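You operate a simulated robot arm through the tools that you are given. There is no shell and no other tool. Be economical: measure what you need, move in short steps, check, and stop when the job is done.

The job below is to be done with a simulated two-armed robot. You get a single attempt, and the scene is never put back.

## Task
Take the purple glass piece and put it on the yellow framed pane. Take the short tile middle piece on the top of the long oak bench and put it away on the top of the sorting bench. Fetch the slotted wooden block and set it on the cream plate. Set the gauge slider to 0 mm. Do these in any order. Set down upright: purple glass piece. The gauge slider goes toward x +0.0, y +1.0, z +0.0 (a direction in the base frame), to its stop.

The check looks at the end state, three seconds after you hand in, the way a careful person would. Anything else that was tipped, shoved, dropped, spilled or broken makes it a failure.

## Robot
Two 7-joint arms with two-finger parallel grippers on one trunk, on a base that drives. Base frame: it is fixed to the floor where the robot stands at the start and does not move with it; the origin is under the middle of the robot, x ahead of it, y to its left, z up. Readings come in cm, degrees, newtons and seconds.
The left shoulder is at the start at [5, 16.8, 118.2], the right one opposite. With the tool pointing down near the work surface each hand reaches from about 10 to 64 cm from the robot's upright axis, wherever it stands, measured 20 degrees to its own side. Places, roughly: cream plate (18x17x3 cm) [-200, -90, 70]; gauge slider [70, -80, 80]; purple glass piece (8x1x8 cm) [70, 0, 90]; short tile middle piece [50, 25, 75]; slotted wooden block (12x6x4 cm) [40, 0, 90]; top of the sorting bench [-120, 200, 80]; yellow framed pane (8x8x2 cm) [60, 140, 80]. Payload 1.57 kg a hand.
The TCP of each hand is the grasp point between the finger pads, 3 cm short of the fingertips. In the tool frame z runs along the fingers and y along their closing line. Largest opening 8 cm; finger width 1.7, thickness 1.2; the body of the gripper, 4 by 8.2 cm, starts 8 cm behind the TCP.
Orientation is that of the tool frame in the base frame, as a unit quaternion [x, y, z, w]. With the fingers straight down and closing along the base's y, the tool's x points along the base's -x, its y along +y and its z along -z.

## Interface
- The arms move only by the tool servo_tool. It takes "left_series", "right_series" or both (then of equal length, played together; a hand with none holds still); each is a list of rows, each a list of 3 entries, a list of its own where there are three numbers: the shift along the base's x, y, z in units of 150 mm (1.0 is 150 mm), then the turn, a rotation vector about the base's x, y, z in units of 60 degrees (1.0 is 60 degrees), then the closure, from 0 (fully open) to 1 (shut). In form: [[[dx, dy, dz], [ax, ay, az], gripper], ...]. A call has 1 to 8 rows; each row is the pose to reach, as a shift and turn from the pose commanded when the call began. A call with a number of a shift or a turn outside -1 to 1 is refused whole. Each row takes 0.2 s and may step no farther than 5 cm and 8.6 degrees from the row before; otherwise, or with a gripper value out of range, the whole call is refused. Where a pose cannot be reached the arm comes as near as it can. A force on the tool above 40 N (or 10 N above the force at the start of the call, whichever is more), or a blocked arm, ends the call early, and 0.2 s more pass. Each finger travels about 4.5 cm/s and halts on what it meets, pressing with about 41 N; the grip force reading is that of the motor and also rises with nothing between the fingers. The clock runs only during rows and for 0.2 s after the last one: add rows that repeat a pose to give the fingers time. The reply holds the time, the measured pose of the TCP, the force on the tool along the base axes, the opening and the grip force, in the units named above and with some noise, with the torque about the TCP (base axes, N m) and any sound that the robot's microphone picked up.
- Cameras (640 x 400 px; columns grow to the right, rows downward): "scene" is now at [12.13, 1.25, 138.07]; the picture's right is [0.14, -0.99, 0.00], its down [-0.66, -0.10, -0.74] and it looks along [0.73, 0.11, -0.67] (base axes); focal length 295 px, centre (320, 200). "left" rides on the left gripper at [7.2, 0.7, -12.2] in its tool frame; the picture's right is [-0.09, 1.00, 0.00], its down [-0.84, -0.08, -0.54] and it looks along [-0.54, -0.05, 0.84] (tool axes); focal length 238 px, centre (320, 200). "right" rides on the right gripper at [7.2, -0.6, -12.2] in its tool frame; the picture's right is [0.09, 1.00, 0.00], its down [-0.84, 0.08, -0.54] and it looks along [-0.54, 0.05, 0.84] (tool axes); focal length 238 px, centre (320, 200). There is no depth. A picture from a camera that has moved, and an enlarged one, comes with that camera's place and axes in the base frame and with its lens.
- capture(camera): a new picture of that camera. The clock stands still meanwhile.
- slide_trunk(by): slides the trunk up (or, below 0, down) by that many cm; the arms and the scene camera ride with it, the base frame stays. It gives what a move gives, with no picture.
- drive_base(legs): drives the robot by 1 to 6 legs, each [ahead, left, turn to the left] in cm, cm and degrees, along the robot's own axes; the way and the turn of a leg run together, so that a leg with both is an arc; at most 150 cm and 180 degrees a leg. The arms and the cameras ride along, it lands a little off, and it stops where it bumps. It gives what a move gives.
- aim_head(pan, tilt): turns the head with the scene camera to pan (to the left, within 80 degrees either way) and tilt (down, from -29 to 69), counted from straight ahead of the robot. It gives what a move gives.
- inspect(camera, box): a new picture of the part [left, top, right, bottom] of that camera's present view, enlarged. The clock stands still meanwhile.
- job_done(): hands the job in; it is judged then, once.

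Work in short steps. Places have to be worked out from the pictures, the camera data and where the tool is seen: move nearer, look again, correct. Check each grasp and each placing, and mend what went wrong. You have 165 turns and 138 pictures in all, those below and enlarged ones among them. Open the grippers and draw the arms clear of the work before you hand the job in, unless the task says otherwise; then end with one line.

The tools are called after "Call:" as name(argument=value, ...) on one line, values as JSON. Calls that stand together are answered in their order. servo_tool: Moves the arms, as the interface text tells. Its arguments: {"type":"object","properties":{"left_series":{"type":"array"},"right_series":{"type":"array"}},"required":[]} The other tools are called the same way: slide_trunk (by) slides the trunk up or down; drive_base (legs) drives the base; aim_head (pan, tilt) turns the head that bears the scene camera; capture (camera) takes a picture; inspect (camera, box) takes an enlarged picture of a part of a camera's view; job_done () hands the job in.

At the start:

```text
clock: 0.0
left_tcp_pos: [37.04, 17.5, 116.25]
left_ee_rot: [-0.002, 1.0, 0.0, 0.0]
left_contact_force: [-0.7, -0.5, 0.0]
left_ft_torque: [0.04, -0.02, -0.01]
left_opening: 8.02
left_grip_force: 0.1
right_tcp_pos: [39.93, -9.61, 107.78]
right_ee_rot: [0.0, 1.0, 0.001, 0.001]
right_contact_force: [0.1, 0.0, 0.7]
right_ft_torque: [0.0, 0.0, 0.01]
right_opening: 7.99
right_grip_force: 0.0
trunk travel left (down, up): [-35.0, 9.3]
robot x, y, heading: [-0.31, -0.4, 0.1]
head pan, tilt: [8.3, 42.2]
```

scene: 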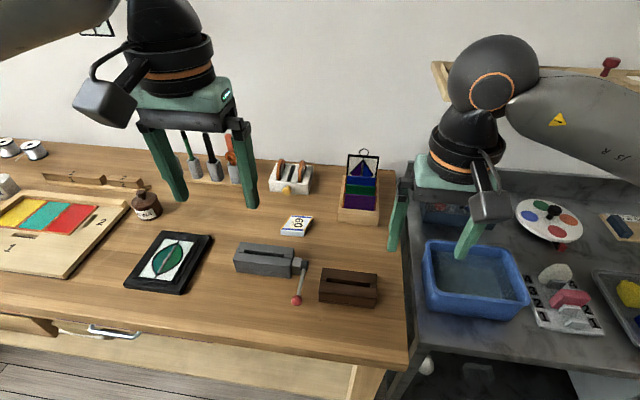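
right: 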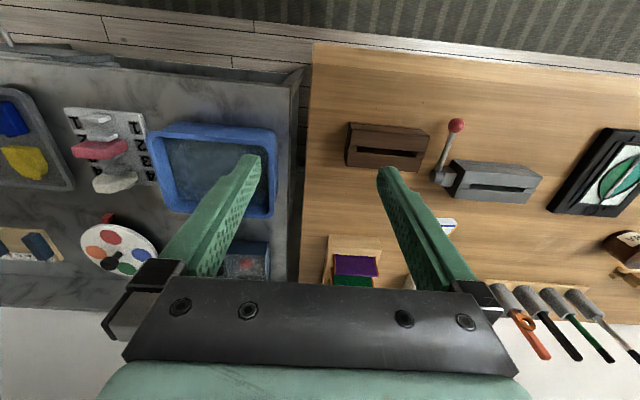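
left: 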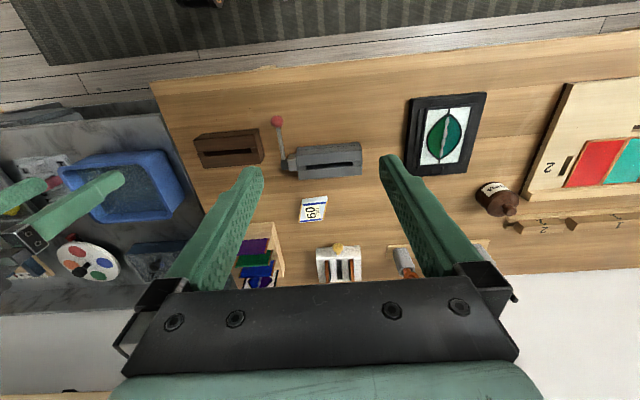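

I'll begin by surveying the scene: look at the tiles region and the rack up close in the current view.

Call:
inspect(camera="scene", box=[0, 120, 240, 300])

Call:
inspect(camera="scene", box=[220, 130, 420, 320])

Call:
aim_head(pan=-50, tilt=35)

Call:
capture(camera="scene")

Call:
aim_head(pan=60, tilt=30)

Call:
capture(camera="scene")

```text
2.22 times, centred on (120, 210) of scene
camera zoom: at [12.13, 1.25, 138.07], right [0.14, -0.99, 0.0], down [-0.66, -0.1, -0.74], along [0.73, 0.11, -0.67], focal length 656 px, centre (764, 178)
```

zoom: 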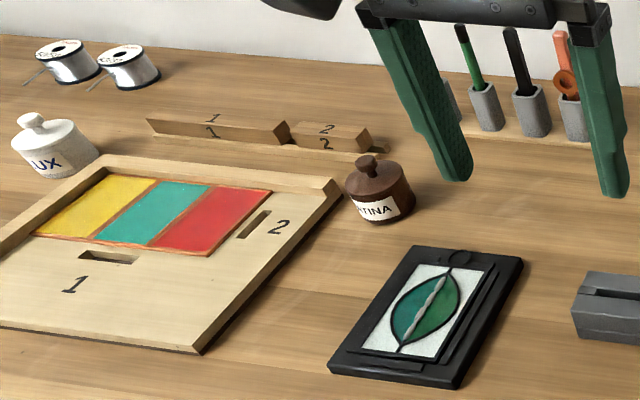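

```text
2.11 times, centred on (320, 225) of scene
camera zoom: at [12.13, 1.25, 138.07], right [0.14, -0.99, 0.0], down [-0.66, -0.1, -0.74], along [0.73, 0.11, -0.67], focal length 622 px, centre (320, 147)
```

zoom: 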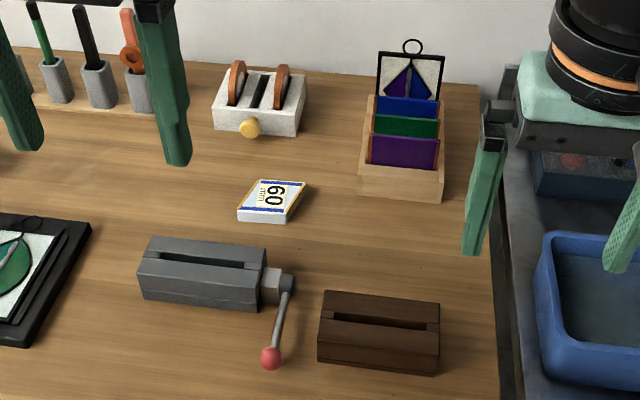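

```text
clock: 1.3
left_tcp_pos: [37.23, 17.66, 116.18]
left_ee_rot: [0.0, 1.0, 0.0, 0.0]
left_contact_force: [-0.1, 0.2, -0.5]
left_ft_torque: [-0.01, 0.02, 0.03]
left_opening: 8.01
left_grip_force: 0.0
right_tcp_pos: [39.98, -9.62, 107.79]
right_ee_rot: [0.0, 1.0, 0.0, 0.0]
right_contact_force: [-0.1, 0.5, 0.0]
right_ft_torque: [-0.02, -0.02, 0.01]
right_opening: 7.99
right_grip_force: 0.1
trunk travel left (down, up): [-35.0, 9.3]
robot x, y, heading: [-0.05, 0.12, 0.2]
head pan, tilt: [-50.0, 35.0]
```

```text
132 pictures are left
camera scene: at [9.53, -6.69, 139.15], right [-0.77, -0.64, 0.0], down [-0.37, 0.44, -0.82], along [0.53, -0.63, -0.57], focal length 295 px, centre (320, 200)
```

scene: 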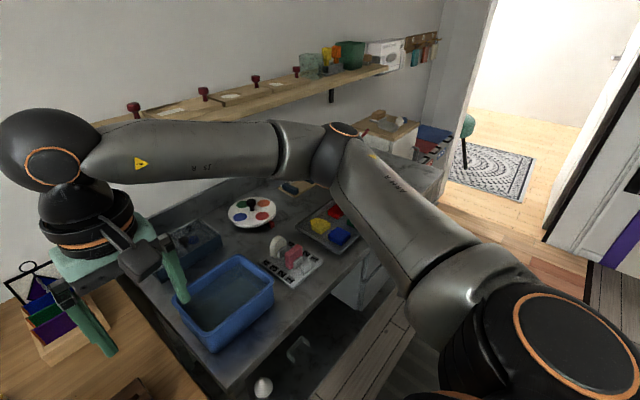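

```text
clock: 3.2
left_tcp_pos: [37.22, 17.64, 116.22]
left_ee_rot: [-0.001, 1.0, 0.0, 0.0]
left_contact_force: [-1.0, -0.4, -0.7]
left_ft_torque: [0.02, -0.02, -0.04]
left_opening: 7.98
left_grip_force: 0.1
right_tcp_pos: [40.05, -9.57, 107.74]
right_ee_rot: [0.0, 1.0, 0.0, 0.0]
right_contact_force: [-0.7, 0.5, -0.4]
right_ft_torque: [-0.03, 0.02, -0.02]
right_opening: 8.03
right_grip_force: 0.0
trunk travel left (down, up): [-35.0, 9.3]
robot x, y, heading: [-0.16, 0.09, 0.1]
head pan, tilt: [60.0, 30.0]
```

```text
131 pictures are left
camera scene: at [8.4, 7.88, 139.93], right [0.87, -0.5, 0.0], down [-0.25, -0.43, -0.87], along [0.43, 0.75, -0.5], focal length 295 px, centre (320, 200)
```

scene: 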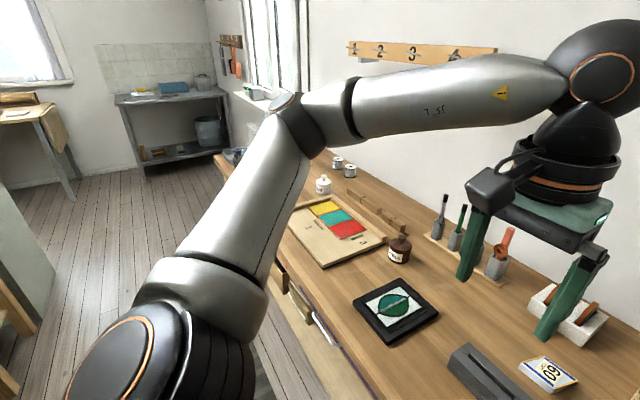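

Let me look from the left wrist camera at the bench details to identify the "short tile middle piece".

Call:
inspect(camera="left", box=[190, 80, 510, 290])

Call:
inspect(camera="scene", box=[270, 180, 600, 400])

Call:
inspect(camera="scene", box=[60, 30, 380, 220])

Call:
aim_head(pan=10, tilt=65)

Call:
capture(camera="scene")

```text
1.90 times, centred on (350, 185) of left
camera zoom: at [30.11, 18.17, 128.36], right [0.09, 1.0, 0.0], down [0.84, -0.08, 0.54], along [0.54, -0.05, -0.84], focal length 454 px, centre (263, 229)
```

zoom: 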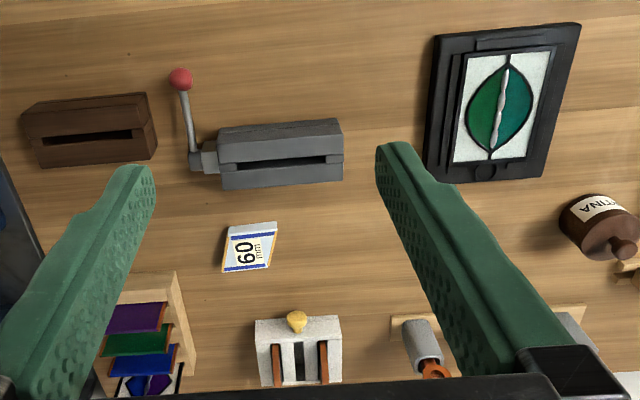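

```text
1.82 times, centred on (435, 290) of scene
camera zoom: at [8.4, 7.88, 139.93], right [0.87, -0.5, 0.0], down [-0.25, -0.43, -0.87], along [0.43, 0.75, -0.5], focal length 537 px, centre (111, 36)
```

zoom: 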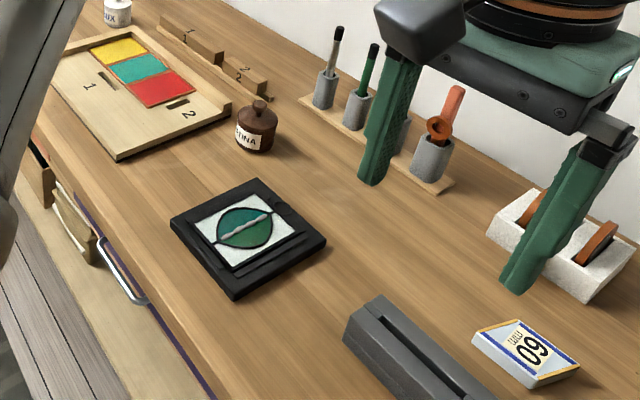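

```text
2.00 times, centred on (220, 125) of scene
camera zoom: at [8.4, 7.88, 139.93], right [0.87, -0.5, 0.0], down [-0.25, -0.43, -0.87], along [0.43, 0.75, -0.5], focal length 591 px, centre (520, 350)
```

zoom: 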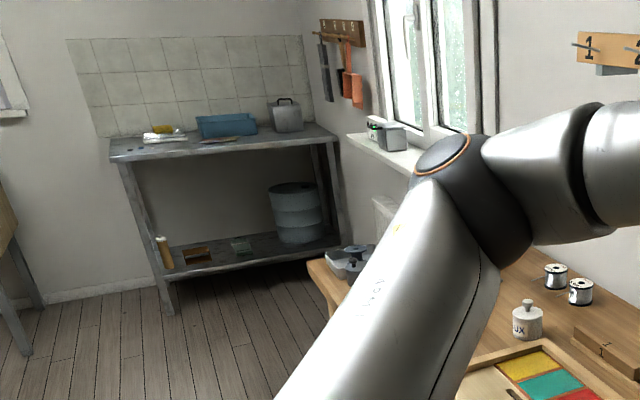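

```text
clock: 4.3
left_tcp_pos: [37.13, 17.5, 116.2]
left_ee_rot: [0.0, 1.0, 0.0, 0.0]
left_contact_force: [-0.7, -0.1, 0.8]
left_ft_torque: [-0.02, -0.02, 0.0]
left_opening: 8.03
left_grip_force: 0.1
right_tcp_pos: [39.97, -9.61, 107.84]
right_ee_rot: [0.0, 1.0, 0.0, 0.0]
right_contact_force: [1.3, -0.4, -0.3]
right_ft_torque: [0.01, 0.02, -0.01]
right_opening: 7.98
right_grip_force: 0.1
trunk travel left (down, up): [-35.0, 9.3]
robot x, y, heading: [0.13, 0.08, 0.0]
head pan, tilt: [10.0, 65.0]
```

```text
127 pictures are left
camera scene: at [9.85, 1.11, 135.17], right [0.17, -0.98, 0.0], down [-0.89, -0.16, -0.42], along [0.42, 0.07, -0.91], focal length 295 px, centre (320, 200)
```

scene: 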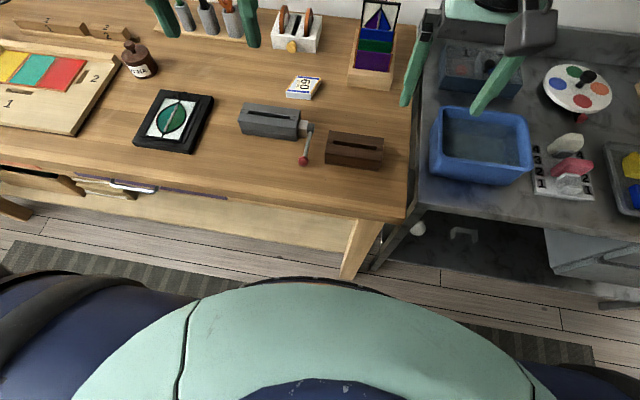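

The candidates are the "60 mm" tile, the leaf tile and the coloured strips; I zoom in on these.

Call:
inspect(camera="scene", box=[0, 20, 130, 140])

Call:
inspect(camera="scene", box=[130, 60, 330, 180])

Call:
inspect(camera="scene", box=[0, 140, 240, 290])

```text
3.33 times, centred on (65, 80) of scene
camera zoom: at [9.85, 1.11, 135.17], right [0.17, -0.98, 0.0], down [-0.89, -0.16, -0.42], along [0.42, 0.07, -0.91], focal length 985 px, centre (1170, 600)
```

zoom: 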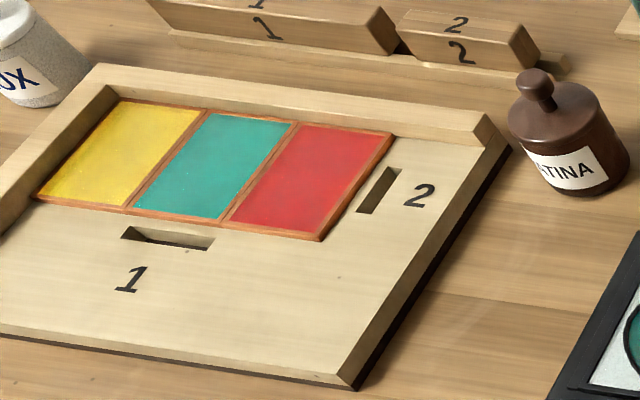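

```text
3.20 times, centred on (230, 120) of scene
camera zoom: at [9.85, 1.11, 135.17], right [0.17, -0.98, 0.0], down [-0.89, -0.16, -0.42], along [0.42, 0.07, -0.91], focal length 945 px, centre (608, 456)
```

zoom: 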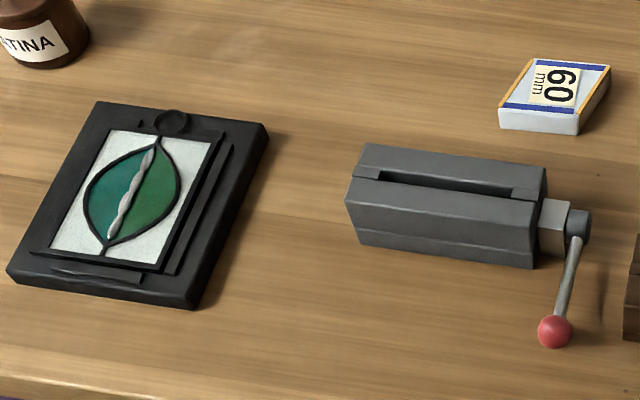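

```text
2.67 times, centred on (120, 215) of scene
camera zoom: at [9.85, 1.11, 135.17], right [0.17, -0.98, 0.0], down [-0.89, -0.16, -0.42], along [0.42, 0.07, -0.91], focal length 788 px, centre (853, 160)
```

zoom: 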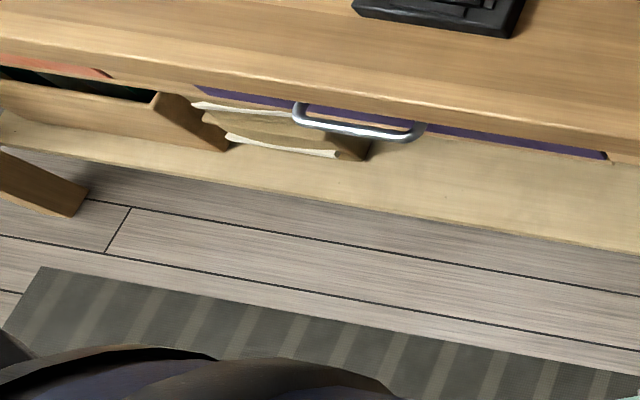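

The "60 mm" tile is the likeliest short tile piece; I'll confirm later. First I look closer at the glass rack by moving the right hand over it (a bit higher, forward and left).

Call:
servo_tool(right_series=[[[0.1, 0.15, 0.1], [0, 0, 0], 0], [[0.2, 0.3, 0.25], [0, 0, 0], 0], [[0.35, 0.45, 0.4], [0, 0, 0], 0], [[0.5, 0.6, 0.5], [0, 0, 0], 0], [[0.5, 0.6, 0.5], [0, 0, 0], 0]])

Call:
capture(camera="right")

```text
clock: 5.5
left_tcp_pos: [37.15, 17.61, 116.32]
left_ee_rot: [-0.001, 1.0, 0.0, 0.0]
left_contact_force: [0.3, -0.2, -0.7]
left_ft_torque: [-0.01, -0.01, 0.02]
left_opening: 7.99
left_grip_force: 0.0
right_tcp_pos: [47.48, -0.65, 115.37]
right_ee_rot: [0.0, 1.0, 0.001, 0.0]
right_contact_force: [-0.6, -0.3, -0.7]
right_ft_torque: [0.03, 0.0, 0.04]
right_opening: 7.99
right_grip_force: 0.0
trunk travel left (down, up): [-35.0, 9.3]
robot x, y, heading: [0.16, -0.1, -0.1]
head pan, tilt: [10.0, 65.0]
```

```text
123 pictures are left
camera right: at [40.15, -1.41, 127.45], right [-0.09, 1.0, 0.0], down [0.84, 0.08, 0.54], along [0.54, 0.05, -0.84], focal length 238 px, centre (320, 200)
```

right: 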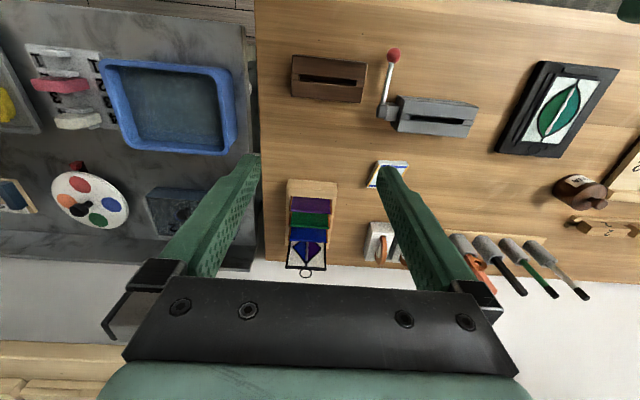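

Zoom on the rack.

Call:
inspect(camera="right", box=[260, 160, 380, 280])

Call:
inspect(camera="scene", box=[320, 0, 420, 100])

```text
3.33 times, centred on (320, 220) of right
camera zoom: at [40.15, -1.41, 127.45], right [-0.09, 1.0, 0.0], down [0.84, 0.08, 0.54], along [0.54, 0.05, -0.84], focal length 794 px, centre (320, 133)
```

zoom: 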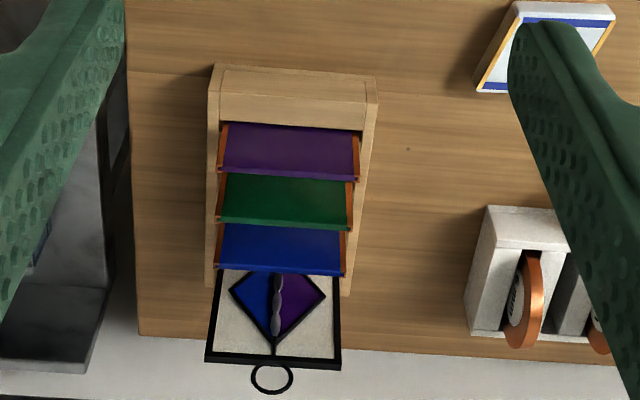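

```text
4.00 times, centred on (370, 50) of scene
camera zoom: at [9.85, 1.06, 135.16], right [0.17, -0.98, 0.0], down [-0.89, -0.16, -0.42], along [0.42, 0.07, -0.91], focal length 1182 px, centre (120, 800)
```

zoom: 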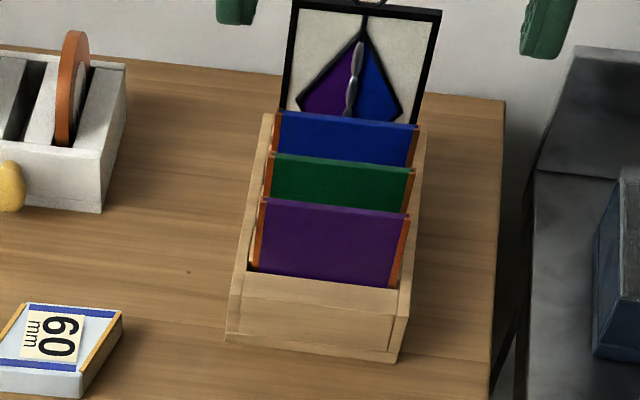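

Glass: top edge at about [66.9, -0.7, 90.8], vertical, plane facing x; bench top ≈83.6. It is a little beyond reach, so I drive 9 cm forward (open floor seen under bench front).

Call:
drive_base(legs=[[9, 0, 0]])

Call:
aim_head(pan=0, tilt=45)

Call:
capture(camera="scene")

```text
clock: 6.8
left_tcp_pos: [44.81, 18.04, 116.23]
left_ee_rot: [-0.003, 1.0, 0.0, 0.0]
left_contact_force: [-0.3, 1.0, -0.2]
left_ft_torque: [0.0, 0.0, -0.01]
left_opening: 8.0
left_grip_force: 0.0
right_tcp_pos: [55.2, -0.19, 115.24]
right_ee_rot: [0.0, 1.0, -0.001, -0.001]
right_contact_force: [-0.1, 1.0, -0.5]
right_ft_torque: [-0.04, -0.05, 0.03]
right_opening: 8.01
right_grip_force: 0.1
trunk travel left (down, up): [-35.0, 9.3]
robot x, y, heading: [7.75, 0.15, 0.0]
head pan, tilt: [10.0, 65.0]
stopped in leg 1: the robot was blocked; the commanded pose is now the measured one
```

```text
clock: 7.6
left_tcp_pos: [44.98, 18.04, 116.17]
left_ee_rot: [-0.003, 1.0, 0.0, 0.0]
left_contact_force: [0.0, 0.4, -0.7]
left_ft_torque: [0.01, 0.0, 0.01]
left_opening: 8.01
left_grip_force: 0.0
right_tcp_pos: [55.31, -0.2, 115.25]
right_ee_rot: [0.001, 1.0, 0.0, 0.0]
right_contact_force: [-0.2, -0.1, -0.7]
right_ft_torque: [0.0, -0.02, 0.0]
right_opening: 7.99
right_grip_force: 0.0
trunk travel left (down, up): [-35.0, 9.3]
robot x, y, heading: [7.54, 0.36, 0.2]
head pan, tilt: [0.0, 45.0]
```

```text
120 pictures are left
camera scene: at [19.83, 0.38, 137.66], right [0.0, -1.0, 0.0], down [-0.71, 0.0, -0.71], along [0.71, 0.0, -0.71], focal length 295 px, centre (320, 200)
```

scene: 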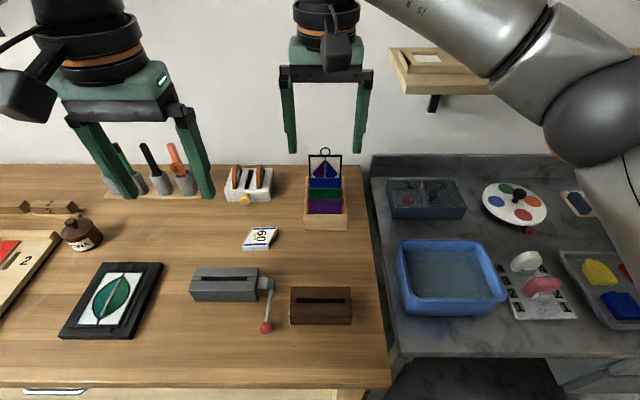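

Base is just against the bench (x≈7.6); nothing moved. Now turn the right hand 90° about z and bring it above the glass.

Call:
servo_tool(right_series=[[[0.1, 0, 0], [0, 0, 0.14], 0], [[0.2, 0, 0], [0, 0, 0.28], 0], [[0.3, 0, 0], [0, 0, 0.42], 0], [[0.4, 0, 0], [0, 0, 0.56], 0], [[0.5, 0, 0], [0, 0, 0.7], 0.2], [[0.6, 0, 0], [0, 0, 0.84], 0.4], [[0.65, 0, 0], [0, 0, 0.98], 0.5]])

Call:
servo_tool(right_series=[[[0.05, 0, -0.1], [0, 0, 0.13], 0.6], [[0.1, -0.02, -0.2], [0, 0, 0.26], 0.6], [[0.11, -0.03, -0.4], [0, 0, 0.39], 0.6], [[0.11, -0.03, -0.6], [0, 0, 0.52], 0.6], [[0.11, -0.03, -0.6], [0, 0, 0.52], 0.6], [[0.11, -0.03, -0.6], [0, 0, 0.52], 0.6]])

Call:
capture(camera="right")

Call:
inspect(camera="scene", box=[250, 100, 410, 240])

```text
clock: 9.2
left_tcp_pos: [44.82, 18.15, 116.11]
left_ee_rot: [-0.002, 1.0, -0.001, 0.001]
left_contact_force: [-0.5, 0.7, 0.1]
left_ft_torque: [-0.01, -0.01, -0.04]
left_opening: 8.04
left_grip_force: 0.1
right_tcp_pos: [57.67, -3.52, 113.56]
right_ee_rot: [-0.419, 0.908, -0.001, -0.004]
right_contact_force: [-0.7, 0.0, -0.8]
right_ft_torque: [-0.05, -0.04, 0.01]
right_opening: 3.98
right_grip_force: 0.0
right hand out of reach, approached as far as the arm can: row 5, 6, 7
trunk travel left (down, up): [-35.0, 9.3]
robot x, y, heading: [7.94, 0.42, 0.3]
head pan, tilt: [0.0, 45.0]
```

```text
clock: 10.6
left_tcp_pos: [44.96, 17.98, 116.28]
left_ee_rot: [-0.002, 1.0, 0.0, 0.001]
left_contact_force: [-0.1, -0.1, 0.3]
left_ft_torque: [0.0, 0.01, 0.01]
left_opening: 7.99
left_grip_force: 0.1
right_tcp_pos: [43.3, -7.65, 111.28]
right_ee_rot: [-0.646, 0.763, -0.002, -0.002]
right_contact_force: [-0.9, -0.2, 0.3]
right_ft_torque: [0.03, 0.0, 0.03]
right_opening: 3.16
right_grip_force: 0.1
right hand out of reach, approached as far as the arm can: row 1, 2, 3, 4, 5, 6
trunk travel left (down, up): [-35.0, 9.3]
robot x, y, heading: [7.69, 0.28, 0.3]
head pan, tilt: [0.0, 45.0]
```

```text
119 pictures are left
camera right: at [42.72, -14.98, 123.5], right [-1.0, 0.07, 0.0], down [0.06, 0.84, 0.54], along [0.04, 0.54, -0.84], focal length 238 px, centre (320, 200)
```

right: 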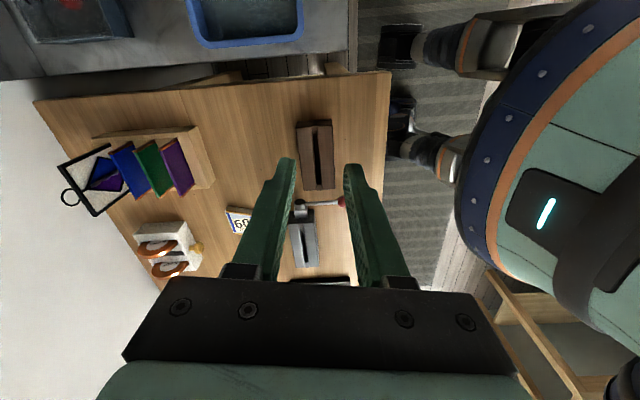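

```text
2.86 times, centred on (330, 170) of scene
camera zoom: at [19.79, 0.27, 137.67], right [0.0, -1.0, 0.0], down [-0.71, 0.0, -0.71], along [0.71, 0.0, -0.71], focal length 844 px, centre (291, 286)
```

zoom: 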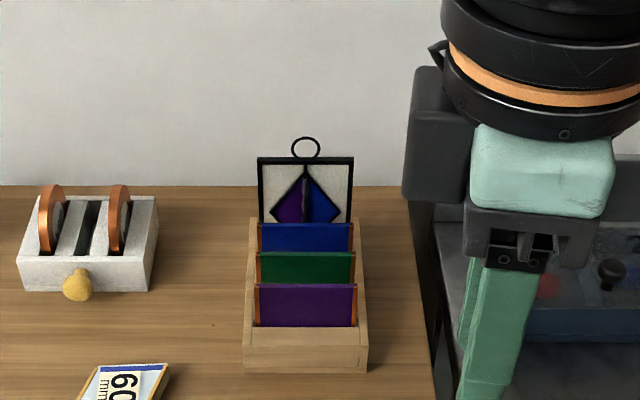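

That rotation sense shortens the reach. I unwind and try the opposite sense (−90°), at a closer-in spot.

Call:
servo_tool(right_series=[[[0, 0, 0], [0, 0, -0.14], 0.6], [[0, 0, 0], [0, 0, -0.28], 0.6], [[0, 0, 0], [0, 0, -0.42], 0.6], [[0, 0, 0], [0, 0, -0.56], 0.6], [[0, 0, 0], [0, 0, -0.7], 0.6], [[0, 0, 0], [0, 0, -0.84], 0.6], [[0, 0, 0], [0, 0, -0.98], 0.6]])

Call:
servo_tool(right_series=[[[0, 0, 0], [0, 0, -0.14], 0.6], [[0, 0, 0], [0, 0, -0.28], 0.6], [[0, 0, 0], [0, 0, -0.42], 0.6], [[0, 0, 0], [0, 0, -0.56], 0.6], [[0, 0, 0], [0, 0, -0.7], 0.6], [[0, 0, 0], [0, 0, -0.84], 0.6], [[0, 0, 0], [0, 0, -0.98], 0.6]])

Call:
servo_tool(right_series=[[[0.1, 0, 0], [0, 0, -0.14], 0.6], [[0.2, 0, 0], [0, 0, -0.28], 0.6], [[0.3, 0.1, 0], [0, 0, -0.42], 0.6], [[0.4, 0.2, 0], [0, 0, -0.56], 0.6], [[0.5, 0.3, 0], [0, 0, -0.7], 0.6], [[0.6, 0.4, 0], [0, 0, -0.84], 0.6], [[0.7, 0.4, 0], [0, 0, -0.98], 0.6]])

```text
clock: 12.2
left_tcp_pos: [44.91, 17.99, 116.18]
left_ee_rot: [-0.003, 1.0, 0.0, 0.0]
left_contact_force: [-0.3, -0.7, 0.2]
left_ft_torque: [-0.05, -0.04, -0.03]
left_opening: 7.98
left_grip_force: 0.1
right_tcp_pos: [43.33, -7.36, 111.27]
right_ee_rot: [-0.189, 0.982, -0.001, -0.004]
right_contact_force: [0.2, 0.2, 0.4]
right_ft_torque: [0.01, 0.02, -0.01]
right_opening: 3.2
right_grip_force: 0.1
trunk travel left (down, up): [-35.0, 9.3]
robot x, y, heading: [7.84, 0.6, 0.5]
head pan, tilt: [0.0, 45.0]
```

```text
clock: 13.8
left_tcp_pos: [44.97, 17.93, 116.22]
left_ee_rot: [-0.003, 1.0, 0.001, 0.0]
left_contact_force: [-0.5, 0.7, -0.2]
left_ft_torque: [-0.01, 0.0, 0.03]
left_opening: 8.0
left_grip_force: 0.0
right_tcp_pos: [43.24, -7.52, 111.26]
right_ee_rot: [0.318, 0.948, 0.001, -0.004]
right_contact_force: [-0.4, 0.9, 0.5]
right_ft_torque: [0.04, 0.0, 0.02]
right_opening: 3.19
right_grip_force: 0.1
trunk travel left (down, up): [-35.0, 9.3]
robot x, y, heading: [7.96, 0.25, 0.3]
head pan, tilt: [0.0, 45.0]
```

```text
clock: 15.4
left_tcp_pos: [44.98, 18.07, 116.18]
left_ee_rot: [-0.002, 1.0, 0.0, 0.001]
left_contact_force: [0.3, -0.3, -0.2]
left_ft_torque: [-0.01, 0.0, -0.02]
left_opening: 8.0
left_grip_force: 0.1
right_tcp_pos: [53.91, -1.41, 111.33]
right_ee_rot: [0.742, 0.67, 0.004, -0.002]
right_contact_force: [0.1, 0.2, 0.1]
right_ft_torque: [0.03, -0.01, -0.03]
right_opening: 3.21
right_grip_force: 0.0
trunk travel left (down, up): [-35.0, 9.3]
robot x, y, heading: [7.88, -0.03, 0.4]
head pan, tilt: [0.0, 45.0]
```

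This direction works. Now move towards above the glass, correcting the yaw by +5.8°.

Call:
servo_tool(right_series=[[[0.2, 0.02, 0], [0, 0, 0.05], 0.6], [[0.45, 0.03, -0.05], [0, 0, 0.1], 0.6], [[0.7, 0.04, -0.15], [0, 0, 0.1], 0.6], [[0.85, 0.04, -0.3], [0, 0, 0.1], 0.65], [[0.87, 0.04, -0.5], [0, 0, 0.1], 0.65], [[0.87, 0.04, -0.5], [0, 0, 0.1], 0.65]])

Call:
capture(camera="right")

Call:
inspect(camera="scene", box=[250, 100, 410, 240])

```text
clock: 16.8
left_tcp_pos: [44.93, 18.12, 116.09]
left_ee_rot: [-0.003, 1.0, 0.0, 0.0]
left_contact_force: [-0.8, 0.2, -0.6]
left_ft_torque: [0.0, -0.01, -0.01]
left_opening: 8.0
left_grip_force: 0.0
right_tcp_pos: [66.3, -1.03, 103.64]
right_ee_rot: [0.705, 0.709, 0.002, -0.002]
right_contact_force: [0.6, -0.3, 0.2]
right_ft_torque: [-0.02, -0.02, 0.03]
right_opening: 2.79
right_grip_force: 0.0
right hand out of reach, approached as far as the arm can: row 4, 5, 6
trunk travel left (down, up): [-35.0, 9.3]
robot x, y, heading: [7.55, 0.61, 0.1]
head pan, tilt: [0.0, 45.0]
```

```text
117 pictures are left
camera right: at [65.52, 5.96, 115.86], right [1.0, 0.1, 0.0], down [0.08, -0.84, 0.54], along [0.06, -0.53, -0.84], focal length 238 px, centre (320, 200)
```

right: 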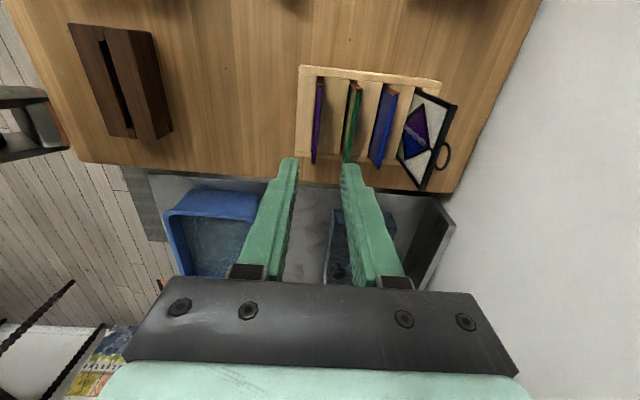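

```text
2.86 times, centred on (330, 170) of scene
camera zoom: at [19.77, 0.48, 137.68], right [0.0, -1.0, 0.0], down [-0.71, 0.0, -0.71], along [0.71, 0.0, -0.71], focal length 844 px, centre (291, 286)
```

zoom: 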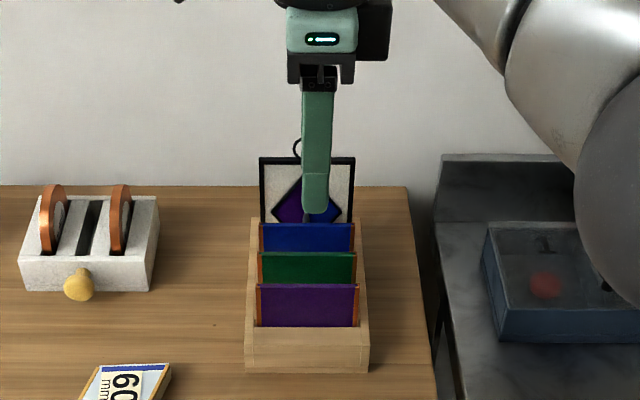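

Good view down the slots. Zoom to measure the purple plate's x.

Call:
inspect(camera="right", box=[270, 50, 420, 180])

```text
3.08 times, centred on (345, 115) of right
camera zoom: at [65.52, 5.96, 115.86], right [1.0, 0.1, 0.0], down [0.08, -0.84, 0.54], along [0.06, -0.53, -0.84], focal length 733 px, centre (243, 462)
```

zoom: 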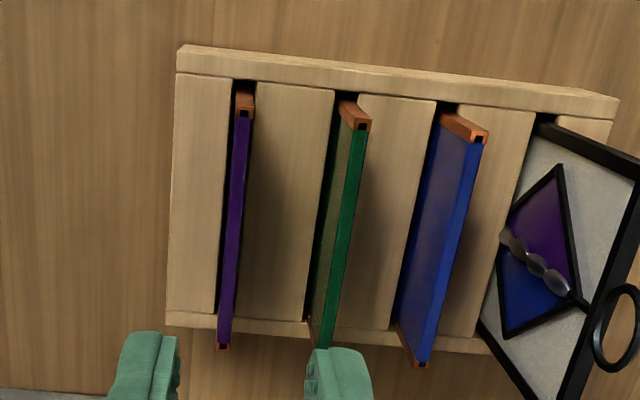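

Glass lies at x≈65.95, y≈-1.0; hand at 66.3. I descend to z≈95 with a slight x correction, then recheck.

Call:
servo_tool(right_series=[[[-0.02, 0, -0.2], [0, 0, 0], 0.65], [[-0.02, 0, -0.4], [0, 0, 0], 0.65], [[-0.02, 0, -0.55], [0, 0, 0], 0.65], [[-0.02, 0, -0.55], [0, 0, 0], 0.65]])

Call:
inspect(camera="right", box=[230, 30, 420, 190])

```text
clock: 17.8
left_tcp_pos: [44.96, 18.02, 116.2]
left_ee_rot: [-0.002, 1.0, -0.001, 0.0]
left_contact_force: [-0.5, -0.7, -0.2]
left_ft_torque: [-0.05, 0.01, 0.0]
left_opening: 8.01
left_grip_force: 0.1
right_tcp_pos: [66.2, -1.09, 95.47]
right_ee_rot: [0.705, 0.709, 0.003, -0.002]
right_contact_force: [0.1, 0.3, -1.0]
right_ft_torque: [0.0, 0.02, 0.0]
right_opening: 2.8
right_grip_force: 0.1
trunk travel left (down, up): [-35.0, 9.3]
robot x, y, heading: [7.11, 0.56, 0.2]
head pan, tilt: [0.0, 45.0]
```

```text
2.50 times, centred on (325, 110) of right
camera zoom: at [65.32, 5.83, 107.61], right [1.0, 0.1, 0.0], down [0.08, -0.84, 0.54], along [0.05, -0.53, -0.84], focal length 596 px, centre (308, 425)
```

zoom: 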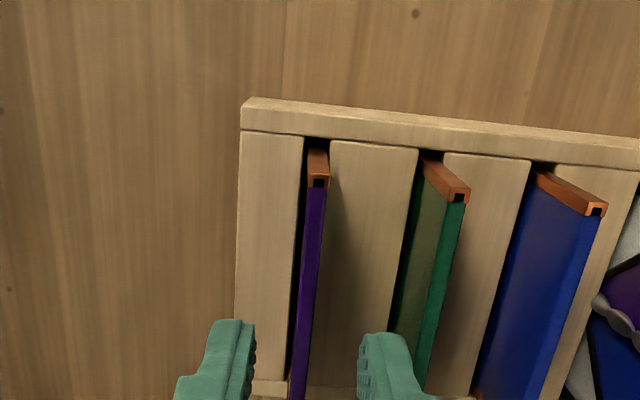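

Fingers are centred on the plate. Descend to z≈89.9 and close slowly.

Call:
servo_tool(right_series=[[[0, 0, -0.15], [0, 0, 0], 0.65], [[0, 0, -0.28], [0, 0, 0], 0.65], [[0, 0, -0.37], [0, 0, 0], 0.65], [[0, 0, -0.37], [0, 0, 0], 0.65]])

Call:
inspect(camera="scene", box=[250, 100, 410, 240])

Call:
inspect(camera="right", box=[230, 30, 420, 190])

```text
clock: 18.8
left_tcp_pos: [44.74, 17.96, 116.38]
left_ee_rot: [-0.002, 1.0, 0.0, 0.001]
left_contact_force: [0.1, 0.4, -0.2]
left_ft_torque: [0.04, -0.01, 0.02]
left_opening: 8.0
left_grip_force: 0.0
right_tcp_pos: [65.95, -1.07, 90.5]
right_ee_rot: [0.706, 0.708, 0.006, 0.002]
right_contact_force: [-0.7, -1.4, 32.1]
right_ft_torque: [-0.28, 0.67, -0.01]
right_opening: 2.87
right_grip_force: 1.0
trunk travel left (down, up): [-35.0, 9.3]
robot x, y, heading: [7.71, 0.31, 0.2]
head pan, tilt: [0.0, 45.0]
```

```text
2.86 times, centred on (330, 170) of scene
camera zoom: at [19.49, 0.37, 137.76], right [0.0, -1.0, 0.0], down [-0.7, 0.0, -0.71], along [0.71, 0.0, -0.7], focal length 844 px, centre (291, 286)
```

zoom: 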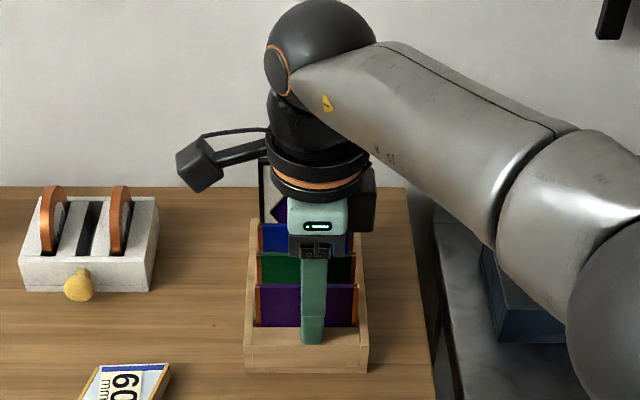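

```text
2.50 times, centred on (325, 110) of right
camera zoom: at [65.18, 5.82, 102.67], right [1.0, 0.1, 0.01], down [0.08, -0.84, 0.54], along [0.06, -0.53, -0.84], focal length 596 px, centre (308, 425)
```

zoom: 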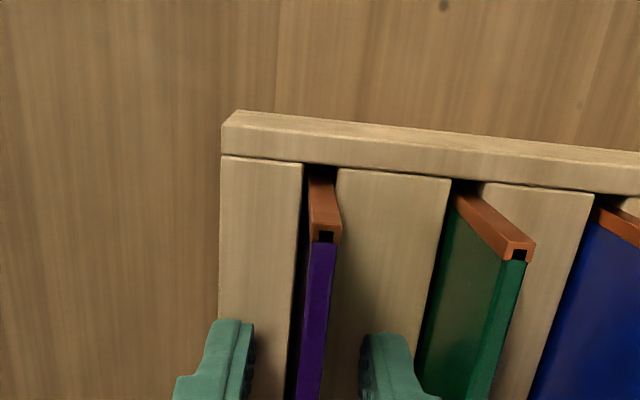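

Fingertips touch the rack block at ≈87.5. Raise ~1 cm, then close.

Call:
servo_tool(right_series=[[[0, 0, 0.07], [0, 0, 0], 0.65], [[0, 0, 0.07], [0, 0, 0], 0.8], [[0, 0, 0.07], [0, 0, 0], 0.9], [[0, 0, 0.07], [0, 0, 0], 0.95], [[0, 0, 0.07], [0, 0, 0], 0.95], [[0, 0, 0.07], [0, 0, 0], 0.95]])

Call:
inspect(camera="right", box=[230, 30, 420, 190])

```text
clock: 20.2
left_tcp_pos: [44.89, 18.01, 116.25]
left_ee_rot: [-0.002, 1.0, 0.0, 0.001]
left_contact_force: [0.2, 0.1, -0.5]
left_ft_torque: [0.0, 0.02, -0.01]
left_opening: 8.0
left_grip_force: 0.1
right_tcp_pos: [66.15, -1.2, 90.94]
right_ee_rot: [0.706, 0.709, 0.003, -0.002]
right_contact_force: [0.8, 0.1, -0.7]
right_ft_torque: [0.01, 0.01, -0.03]
right_opening: 0.52
right_grip_force: 0.6
trunk travel left (down, up): [-35.0, 9.3]
robot x, y, heading: [7.64, 0.27, 0.4]
head pan, tilt: [0.0, 45.0]
```

```text
2.50 times, centred on (325, 110) of right
camera zoom: at [65.3, 5.81, 103.08], right [1.0, 0.1, 0.0], down [0.08, -0.84, 0.54], along [0.05, -0.53, -0.84], focal length 596 px, centre (308, 425)
```

zoom: 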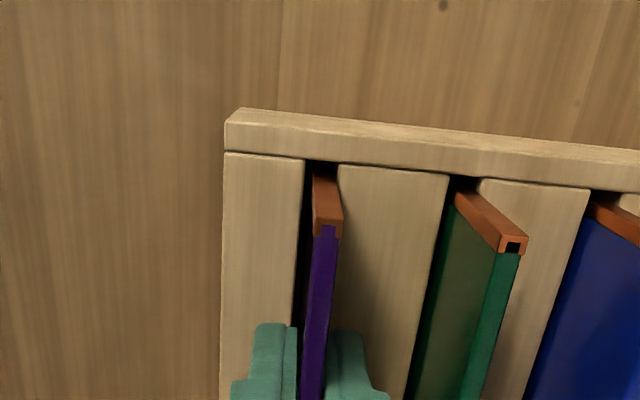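

Fingers are just contacting; close fully and then lift 2 cm as a test.

Call:
servo_tool(right_series=[[[0, 0, 0], [0, 0, 0], 1], [[0, 0, 0], [0, 0, 0], 1], [[0, 0, 0], [0, 0, 0], 1], [[0, 0, 0.07], [0, 0, 0], 1], [[0, 0, 0.13], [0, 0, 0], 1]])

Call:
inspect(camera="right", box=[230, 30, 420, 190])

```text
clock: 21.4
left_tcp_pos: [44.93, 18.02, 116.25]
left_ee_rot: [-0.002, 1.0, 0.0, 0.0]
left_contact_force: [-0.2, 0.2, 0.8]
left_ft_torque: [-0.03, 0.0, -0.04]
left_opening: 7.99
left_grip_force: 0.1
right_tcp_pos: [66.17, -1.04, 92.9]
right_ee_rot: [0.705, 0.709, 0.003, -0.002]
right_contact_force: [-0.3, 1.0, -0.8]
right_ft_torque: [-0.01, 0.02, -0.02]
right_opening: 0.46
right_grip_force: 24.9
trunk travel left (down, up): [-35.0, 9.3]
robot x, y, heading: [7.83, 0.29, 0.1]
head pan, tilt: [0.0, 45.0]
```

```text
2.50 times, centred on (325, 110) of right
camera zoom: at [65.28, 5.85, 105.07], right [1.0, 0.1, 0.0], down [0.08, -0.84, 0.54], along [0.05, -0.53, -0.84], focal length 596 px, centre (308, 425)
```

zoom: 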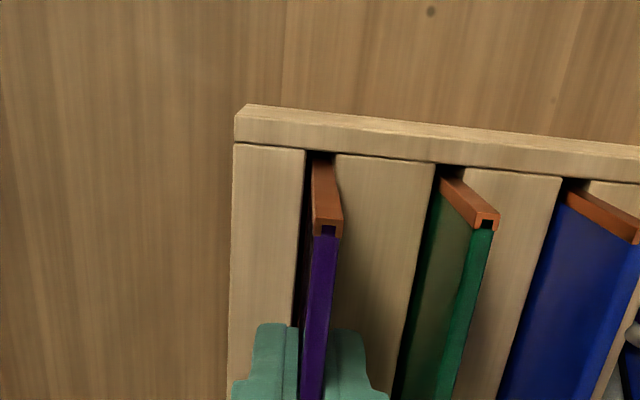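

Glass is held and rising. Lift to z≈101, then draw back to x≈48 at safe height.

Call:
servo_tool(right_series=[[[0, 0, 0.2], [0, 0, 0], 1], [[0, 0, 0.4], [0, 0, 0], 1], [[0, 0, 0.55], [0, 0, 0], 1], [[-0.2, -0.05, 0.65], [0, 0, 0], 1], [[-0.45, -0.1, 0.75], [0, 0, 0], 1], [[-0.7, -0.15, 0.8], [0, 0, 0], 1], [[-0.95, -0.15, 0.8], [0, 0, 0], 1], [[-0.95, -0.15, 0.8], [0, 0, 0], 1]])

Call:
capture(camera="scene")

Call:
capture(camera="left")

```text
clock: 23.2
left_tcp_pos: [45.02, 18.09, 116.25]
left_ee_rot: [-0.003, 1.0, 0.0, -0.001]
left_contact_force: [0.5, -0.3, 0.0]
left_ft_torque: [0.0, -0.02, -0.01]
left_opening: 8.02
left_grip_force: 0.0
right_tcp_pos: [51.82, -3.36, 105.0]
right_ee_rot: [0.706, 0.708, 0.003, -0.003]
right_contact_force: [-0.3, 0.1, -1.5]
right_ft_torque: [-0.05, -0.01, 0.0]
right_opening: 0.43
right_grip_force: 25.0
trunk travel left (down, up): [-35.0, 9.3]
robot x, y, heading: [7.83, 0.34, 0.3]
head pan, tilt: [0.0, 45.0]
```

```text
109 pictures are left
camera scene: at [19.85, 0.39, 137.66], right [0.0, -1.0, 0.0], down [-0.71, 0.0, -0.71], along [0.71, 0.0, -0.71], focal length 295 px, centre (320, 200)
```

scene: 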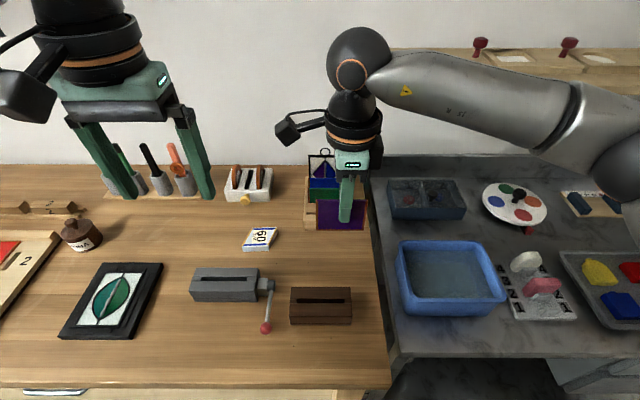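

```text
108 pictures are left
camera left: at [37.92, 18.56, 128.32], right [0.09, 1.0, 0.0], down [0.84, -0.07, 0.54], along [0.54, -0.05, -0.84], focal length 238 px, centre (320, 200)
```

left: 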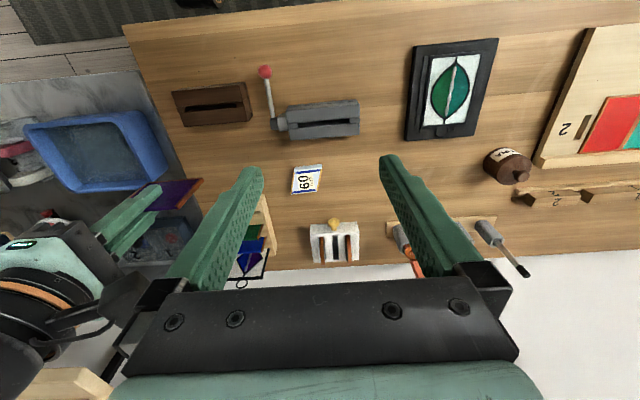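

Glass securely held, rack fine. Now the 60 mm tile at ≈[60.3, 13.8, 85] with the left hand; zoom to see its outline.

Call:
inspect(camera="left", box=[260, 140, 360, 220])

```text
5.00 times, centred on (310, 180) of left
camera zoom: at [37.92, 18.56, 128.32], right [0.09, 1.0, 0.0], down [0.84, -0.07, 0.54], along [0.54, -0.05, -0.84], focal length 1192 px, centre (370, 300)
```

zoom: 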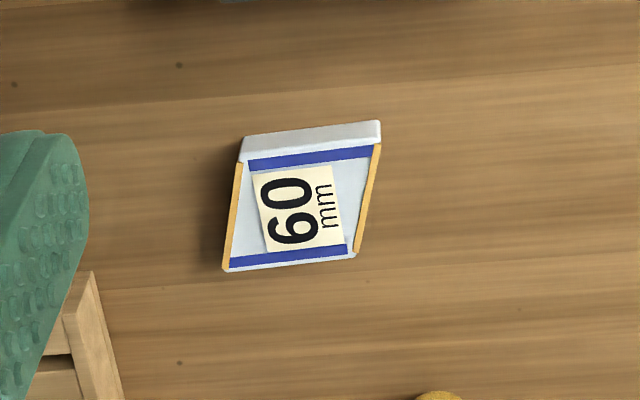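

The tile is a parallelogram: centre ≈[61.05, 13.45], gold edges 17° off x. ([50,25,75] is this on a 25-cm grid.) Left hand goes above it, turned −17°, with the right hand shifted away a bit.

Call:
servo_tool(left_series=[[[0.2, -0.05, -0.1], [0, 0, -0.1], 0], [[0.4, -0.1, -0.25], [0, 0, -0.2], 0], [[0.6, -0.15, -0.4], [0, 0, -0.28], 0], [[0.8, -0.2, -0.6], [0, 0, -0.28], 0], [[0.98, -0.27, -0.8], [0, 0, -0.28], 0], [[0.98, -0.3, -1.0], [0, 0, -0.28], 0], [[0.98, -0.3, -1.0], [0, 0, -0.28], 0]], right_series=[[[0, -0.1, 0], [0, 0, 0], 1], [[0, -0.3, 0], [0, 0, 0], 1], [[-0.1, -0.5, 0], [0, 0, 0], 1], [[-0.15, -0.5, 0], [0, 0, 0], 1], [[-0.2, -0.5, 0], [0, 0, 0], 1], [[-0.2, -0.5, 0], [0, 0, 0], 1], [[-0.2, -0.5, 0], [0, 0, 0], 1]])

Call:
capture(camera="left")

```text
clock: 24.8
left_tcp_pos: [59.58, 13.3, 101.2]
left_ee_rot: [0.144, 0.99, 0.0, 0.0]
left_contact_force: [0.8, 1.0, 0.1]
left_ft_torque: [0.0, 0.0, 0.02]
left_opening: 7.99
left_grip_force: 0.0
right_tcp_pos: [48.88, -10.98, 104.88]
right_ee_rot: [0.705, 0.709, 0.003, -0.001]
right_contact_force: [0.7, 0.4, -1.0]
right_ft_torque: [0.02, 0.0, -0.02]
right_opening: 0.44
right_grip_force: 25.3
trunk travel left (down, up): [-35.0, 9.3]
robot x, y, heading: [7.86, 0.23, 0.3]
head pan, tilt: [0.0, 45.0]
```

```text
106 pictures are left
camera left: at [53.11, 15.96, 113.36], right [0.37, 0.93, 0.0], down [0.78, -0.31, 0.54], along [0.5, -0.2, -0.84], focal length 238 px, centre (320, 200)
```

left: 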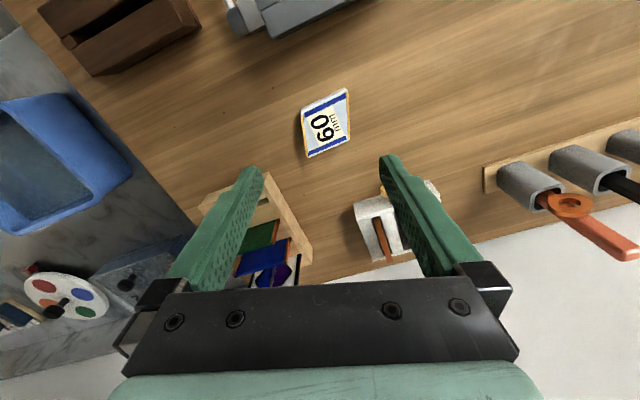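

Tile centre refined to ≈[60.4, 13.7]; descend to z≈91 and check.

Call:
servo_tool(left_series=[[[0.05, 0.025, -0.2], [0, 0, 0], 0], [[0.05, 0.025, -0.45], [0, 0, 0], 0], [[0.05, 0.025, -0.68], [0, 0, 0], 0], [[0.05, 0.025, -0.68], [0, 0, 0], 0]])

Call:
inspect(camera="left", box=[200, 0, 440, 180])

Call:
inspect(camera="scene", box=[160, 140, 360, 300])

```text
clock: 25.8
left_tcp_pos: [60.33, 13.82, 90.96]
left_ee_rot: [0.143, 0.99, 0.0, 0.0]
left_contact_force: [-0.4, 0.5, 0.4]
left_ft_torque: [-0.02, -0.01, -0.01]
left_opening: 8.01
left_grip_force: 0.0
right_tcp_pos: [48.83, -10.9, 105.05]
right_ee_rot: [0.705, 0.709, 0.003, -0.001]
right_contact_force: [0.3, 0.1, -0.4]
right_ft_torque: [0.02, 0.0, -0.02]
right_opening: 0.46
right_grip_force: 25.5
trunk travel left (down, up): [-35.0, 9.3]
robot x, y, heading: [7.57, 0.36, 0.4]
head pan, tilt: [0.0, 45.0]
```

```text
2.22 times, centred on (320, 90) of left
camera zoom: at [53.85, 16.49, 103.11], right [0.37, 0.93, 0.0], down [0.78, -0.31, 0.54], along [0.5, -0.2, -0.84], focal length 530 px, centre (320, 444)
```

zoom: 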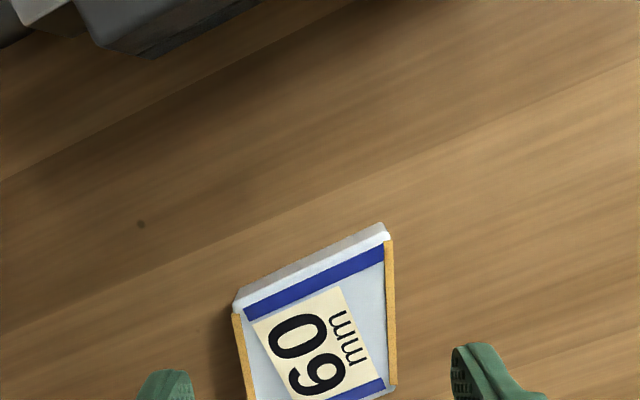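

```text
2.50 times, centred on (260, 220) of scene
camera zoom: at [19.83, 0.38, 137.67], right [0.0, -1.0, 0.0], down [-0.71, 0.0, -0.71], along [0.71, 0.0, -0.71], focal length 738 px, centre (470, 150)
```

zoom: 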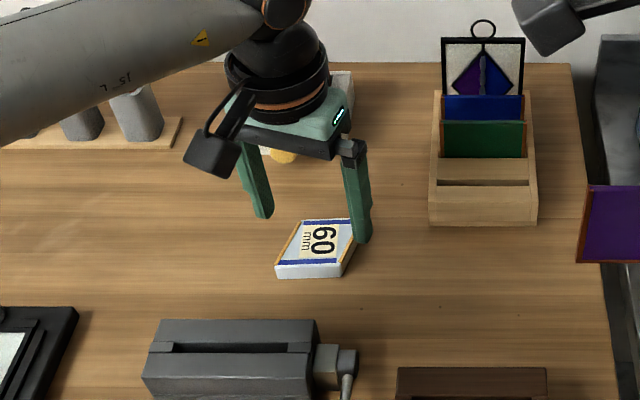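

Well centred. Descend to z≈86.9 and close.

Call:
servo_tool(left_series=[[[0, 0, -0.15], [0, 0, 0], 0], [[0, 0, -0.26], [0, 0, 0], 0], [[0, 0, -0.26], [0, 0, 0], 0.2], [[0, 0, -0.26], [0, 0, 0], 0.5], [[0, 0, -0.26], [0, 0, 0], 1], [[0, 0, -0.26], [0, 0, 0], 1], [[0, 0, -0.26], [0, 0, 0], 1]])

Call:
inspect(camera="left", box=[200, 0, 440, 180])

```text
clock: 27.4
left_tcp_pos: [60.33, 13.91, 87.19]
left_ee_rot: [0.143, 0.99, 0.0, 0.0]
left_contact_force: [1.1, -0.2, 0.0]
left_ft_torque: [-0.05, -0.03, -0.01]
left_opening: 5.32
left_grip_force: 22.1
right_tcp_pos: [49.0, -10.94, 104.84]
right_ee_rot: [0.704, 0.71, 0.003, -0.001]
right_contact_force: [1.2, 0.4, -0.5]
right_ft_torque: [0.01, -0.03, 0.0]
right_opening: 0.47
right_grip_force: 24.9
trunk travel left (down, up): [-35.0, 9.3]
robot x, y, heading: [7.55, 0.23, 0.1]
head pan, tilt: [0.0, 45.0]
```

```text
2.22 times, centred on (320, 90) of left
camera zoom: at [53.84, 16.5, 99.19], right [0.37, 0.93, 0.0], down [0.78, -0.31, 0.54], along [0.5, -0.2, -0.84], focal length 530 px, centre (320, 444)
```

zoom: 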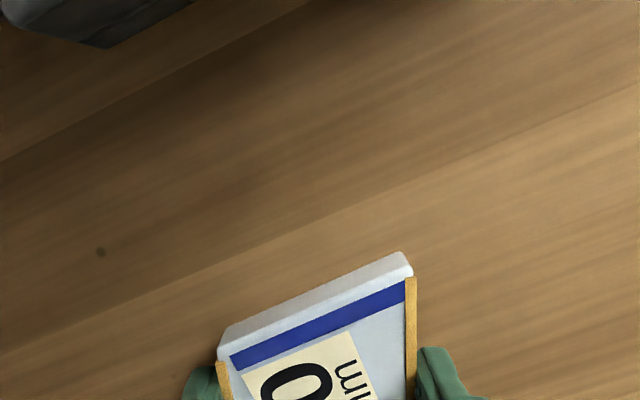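

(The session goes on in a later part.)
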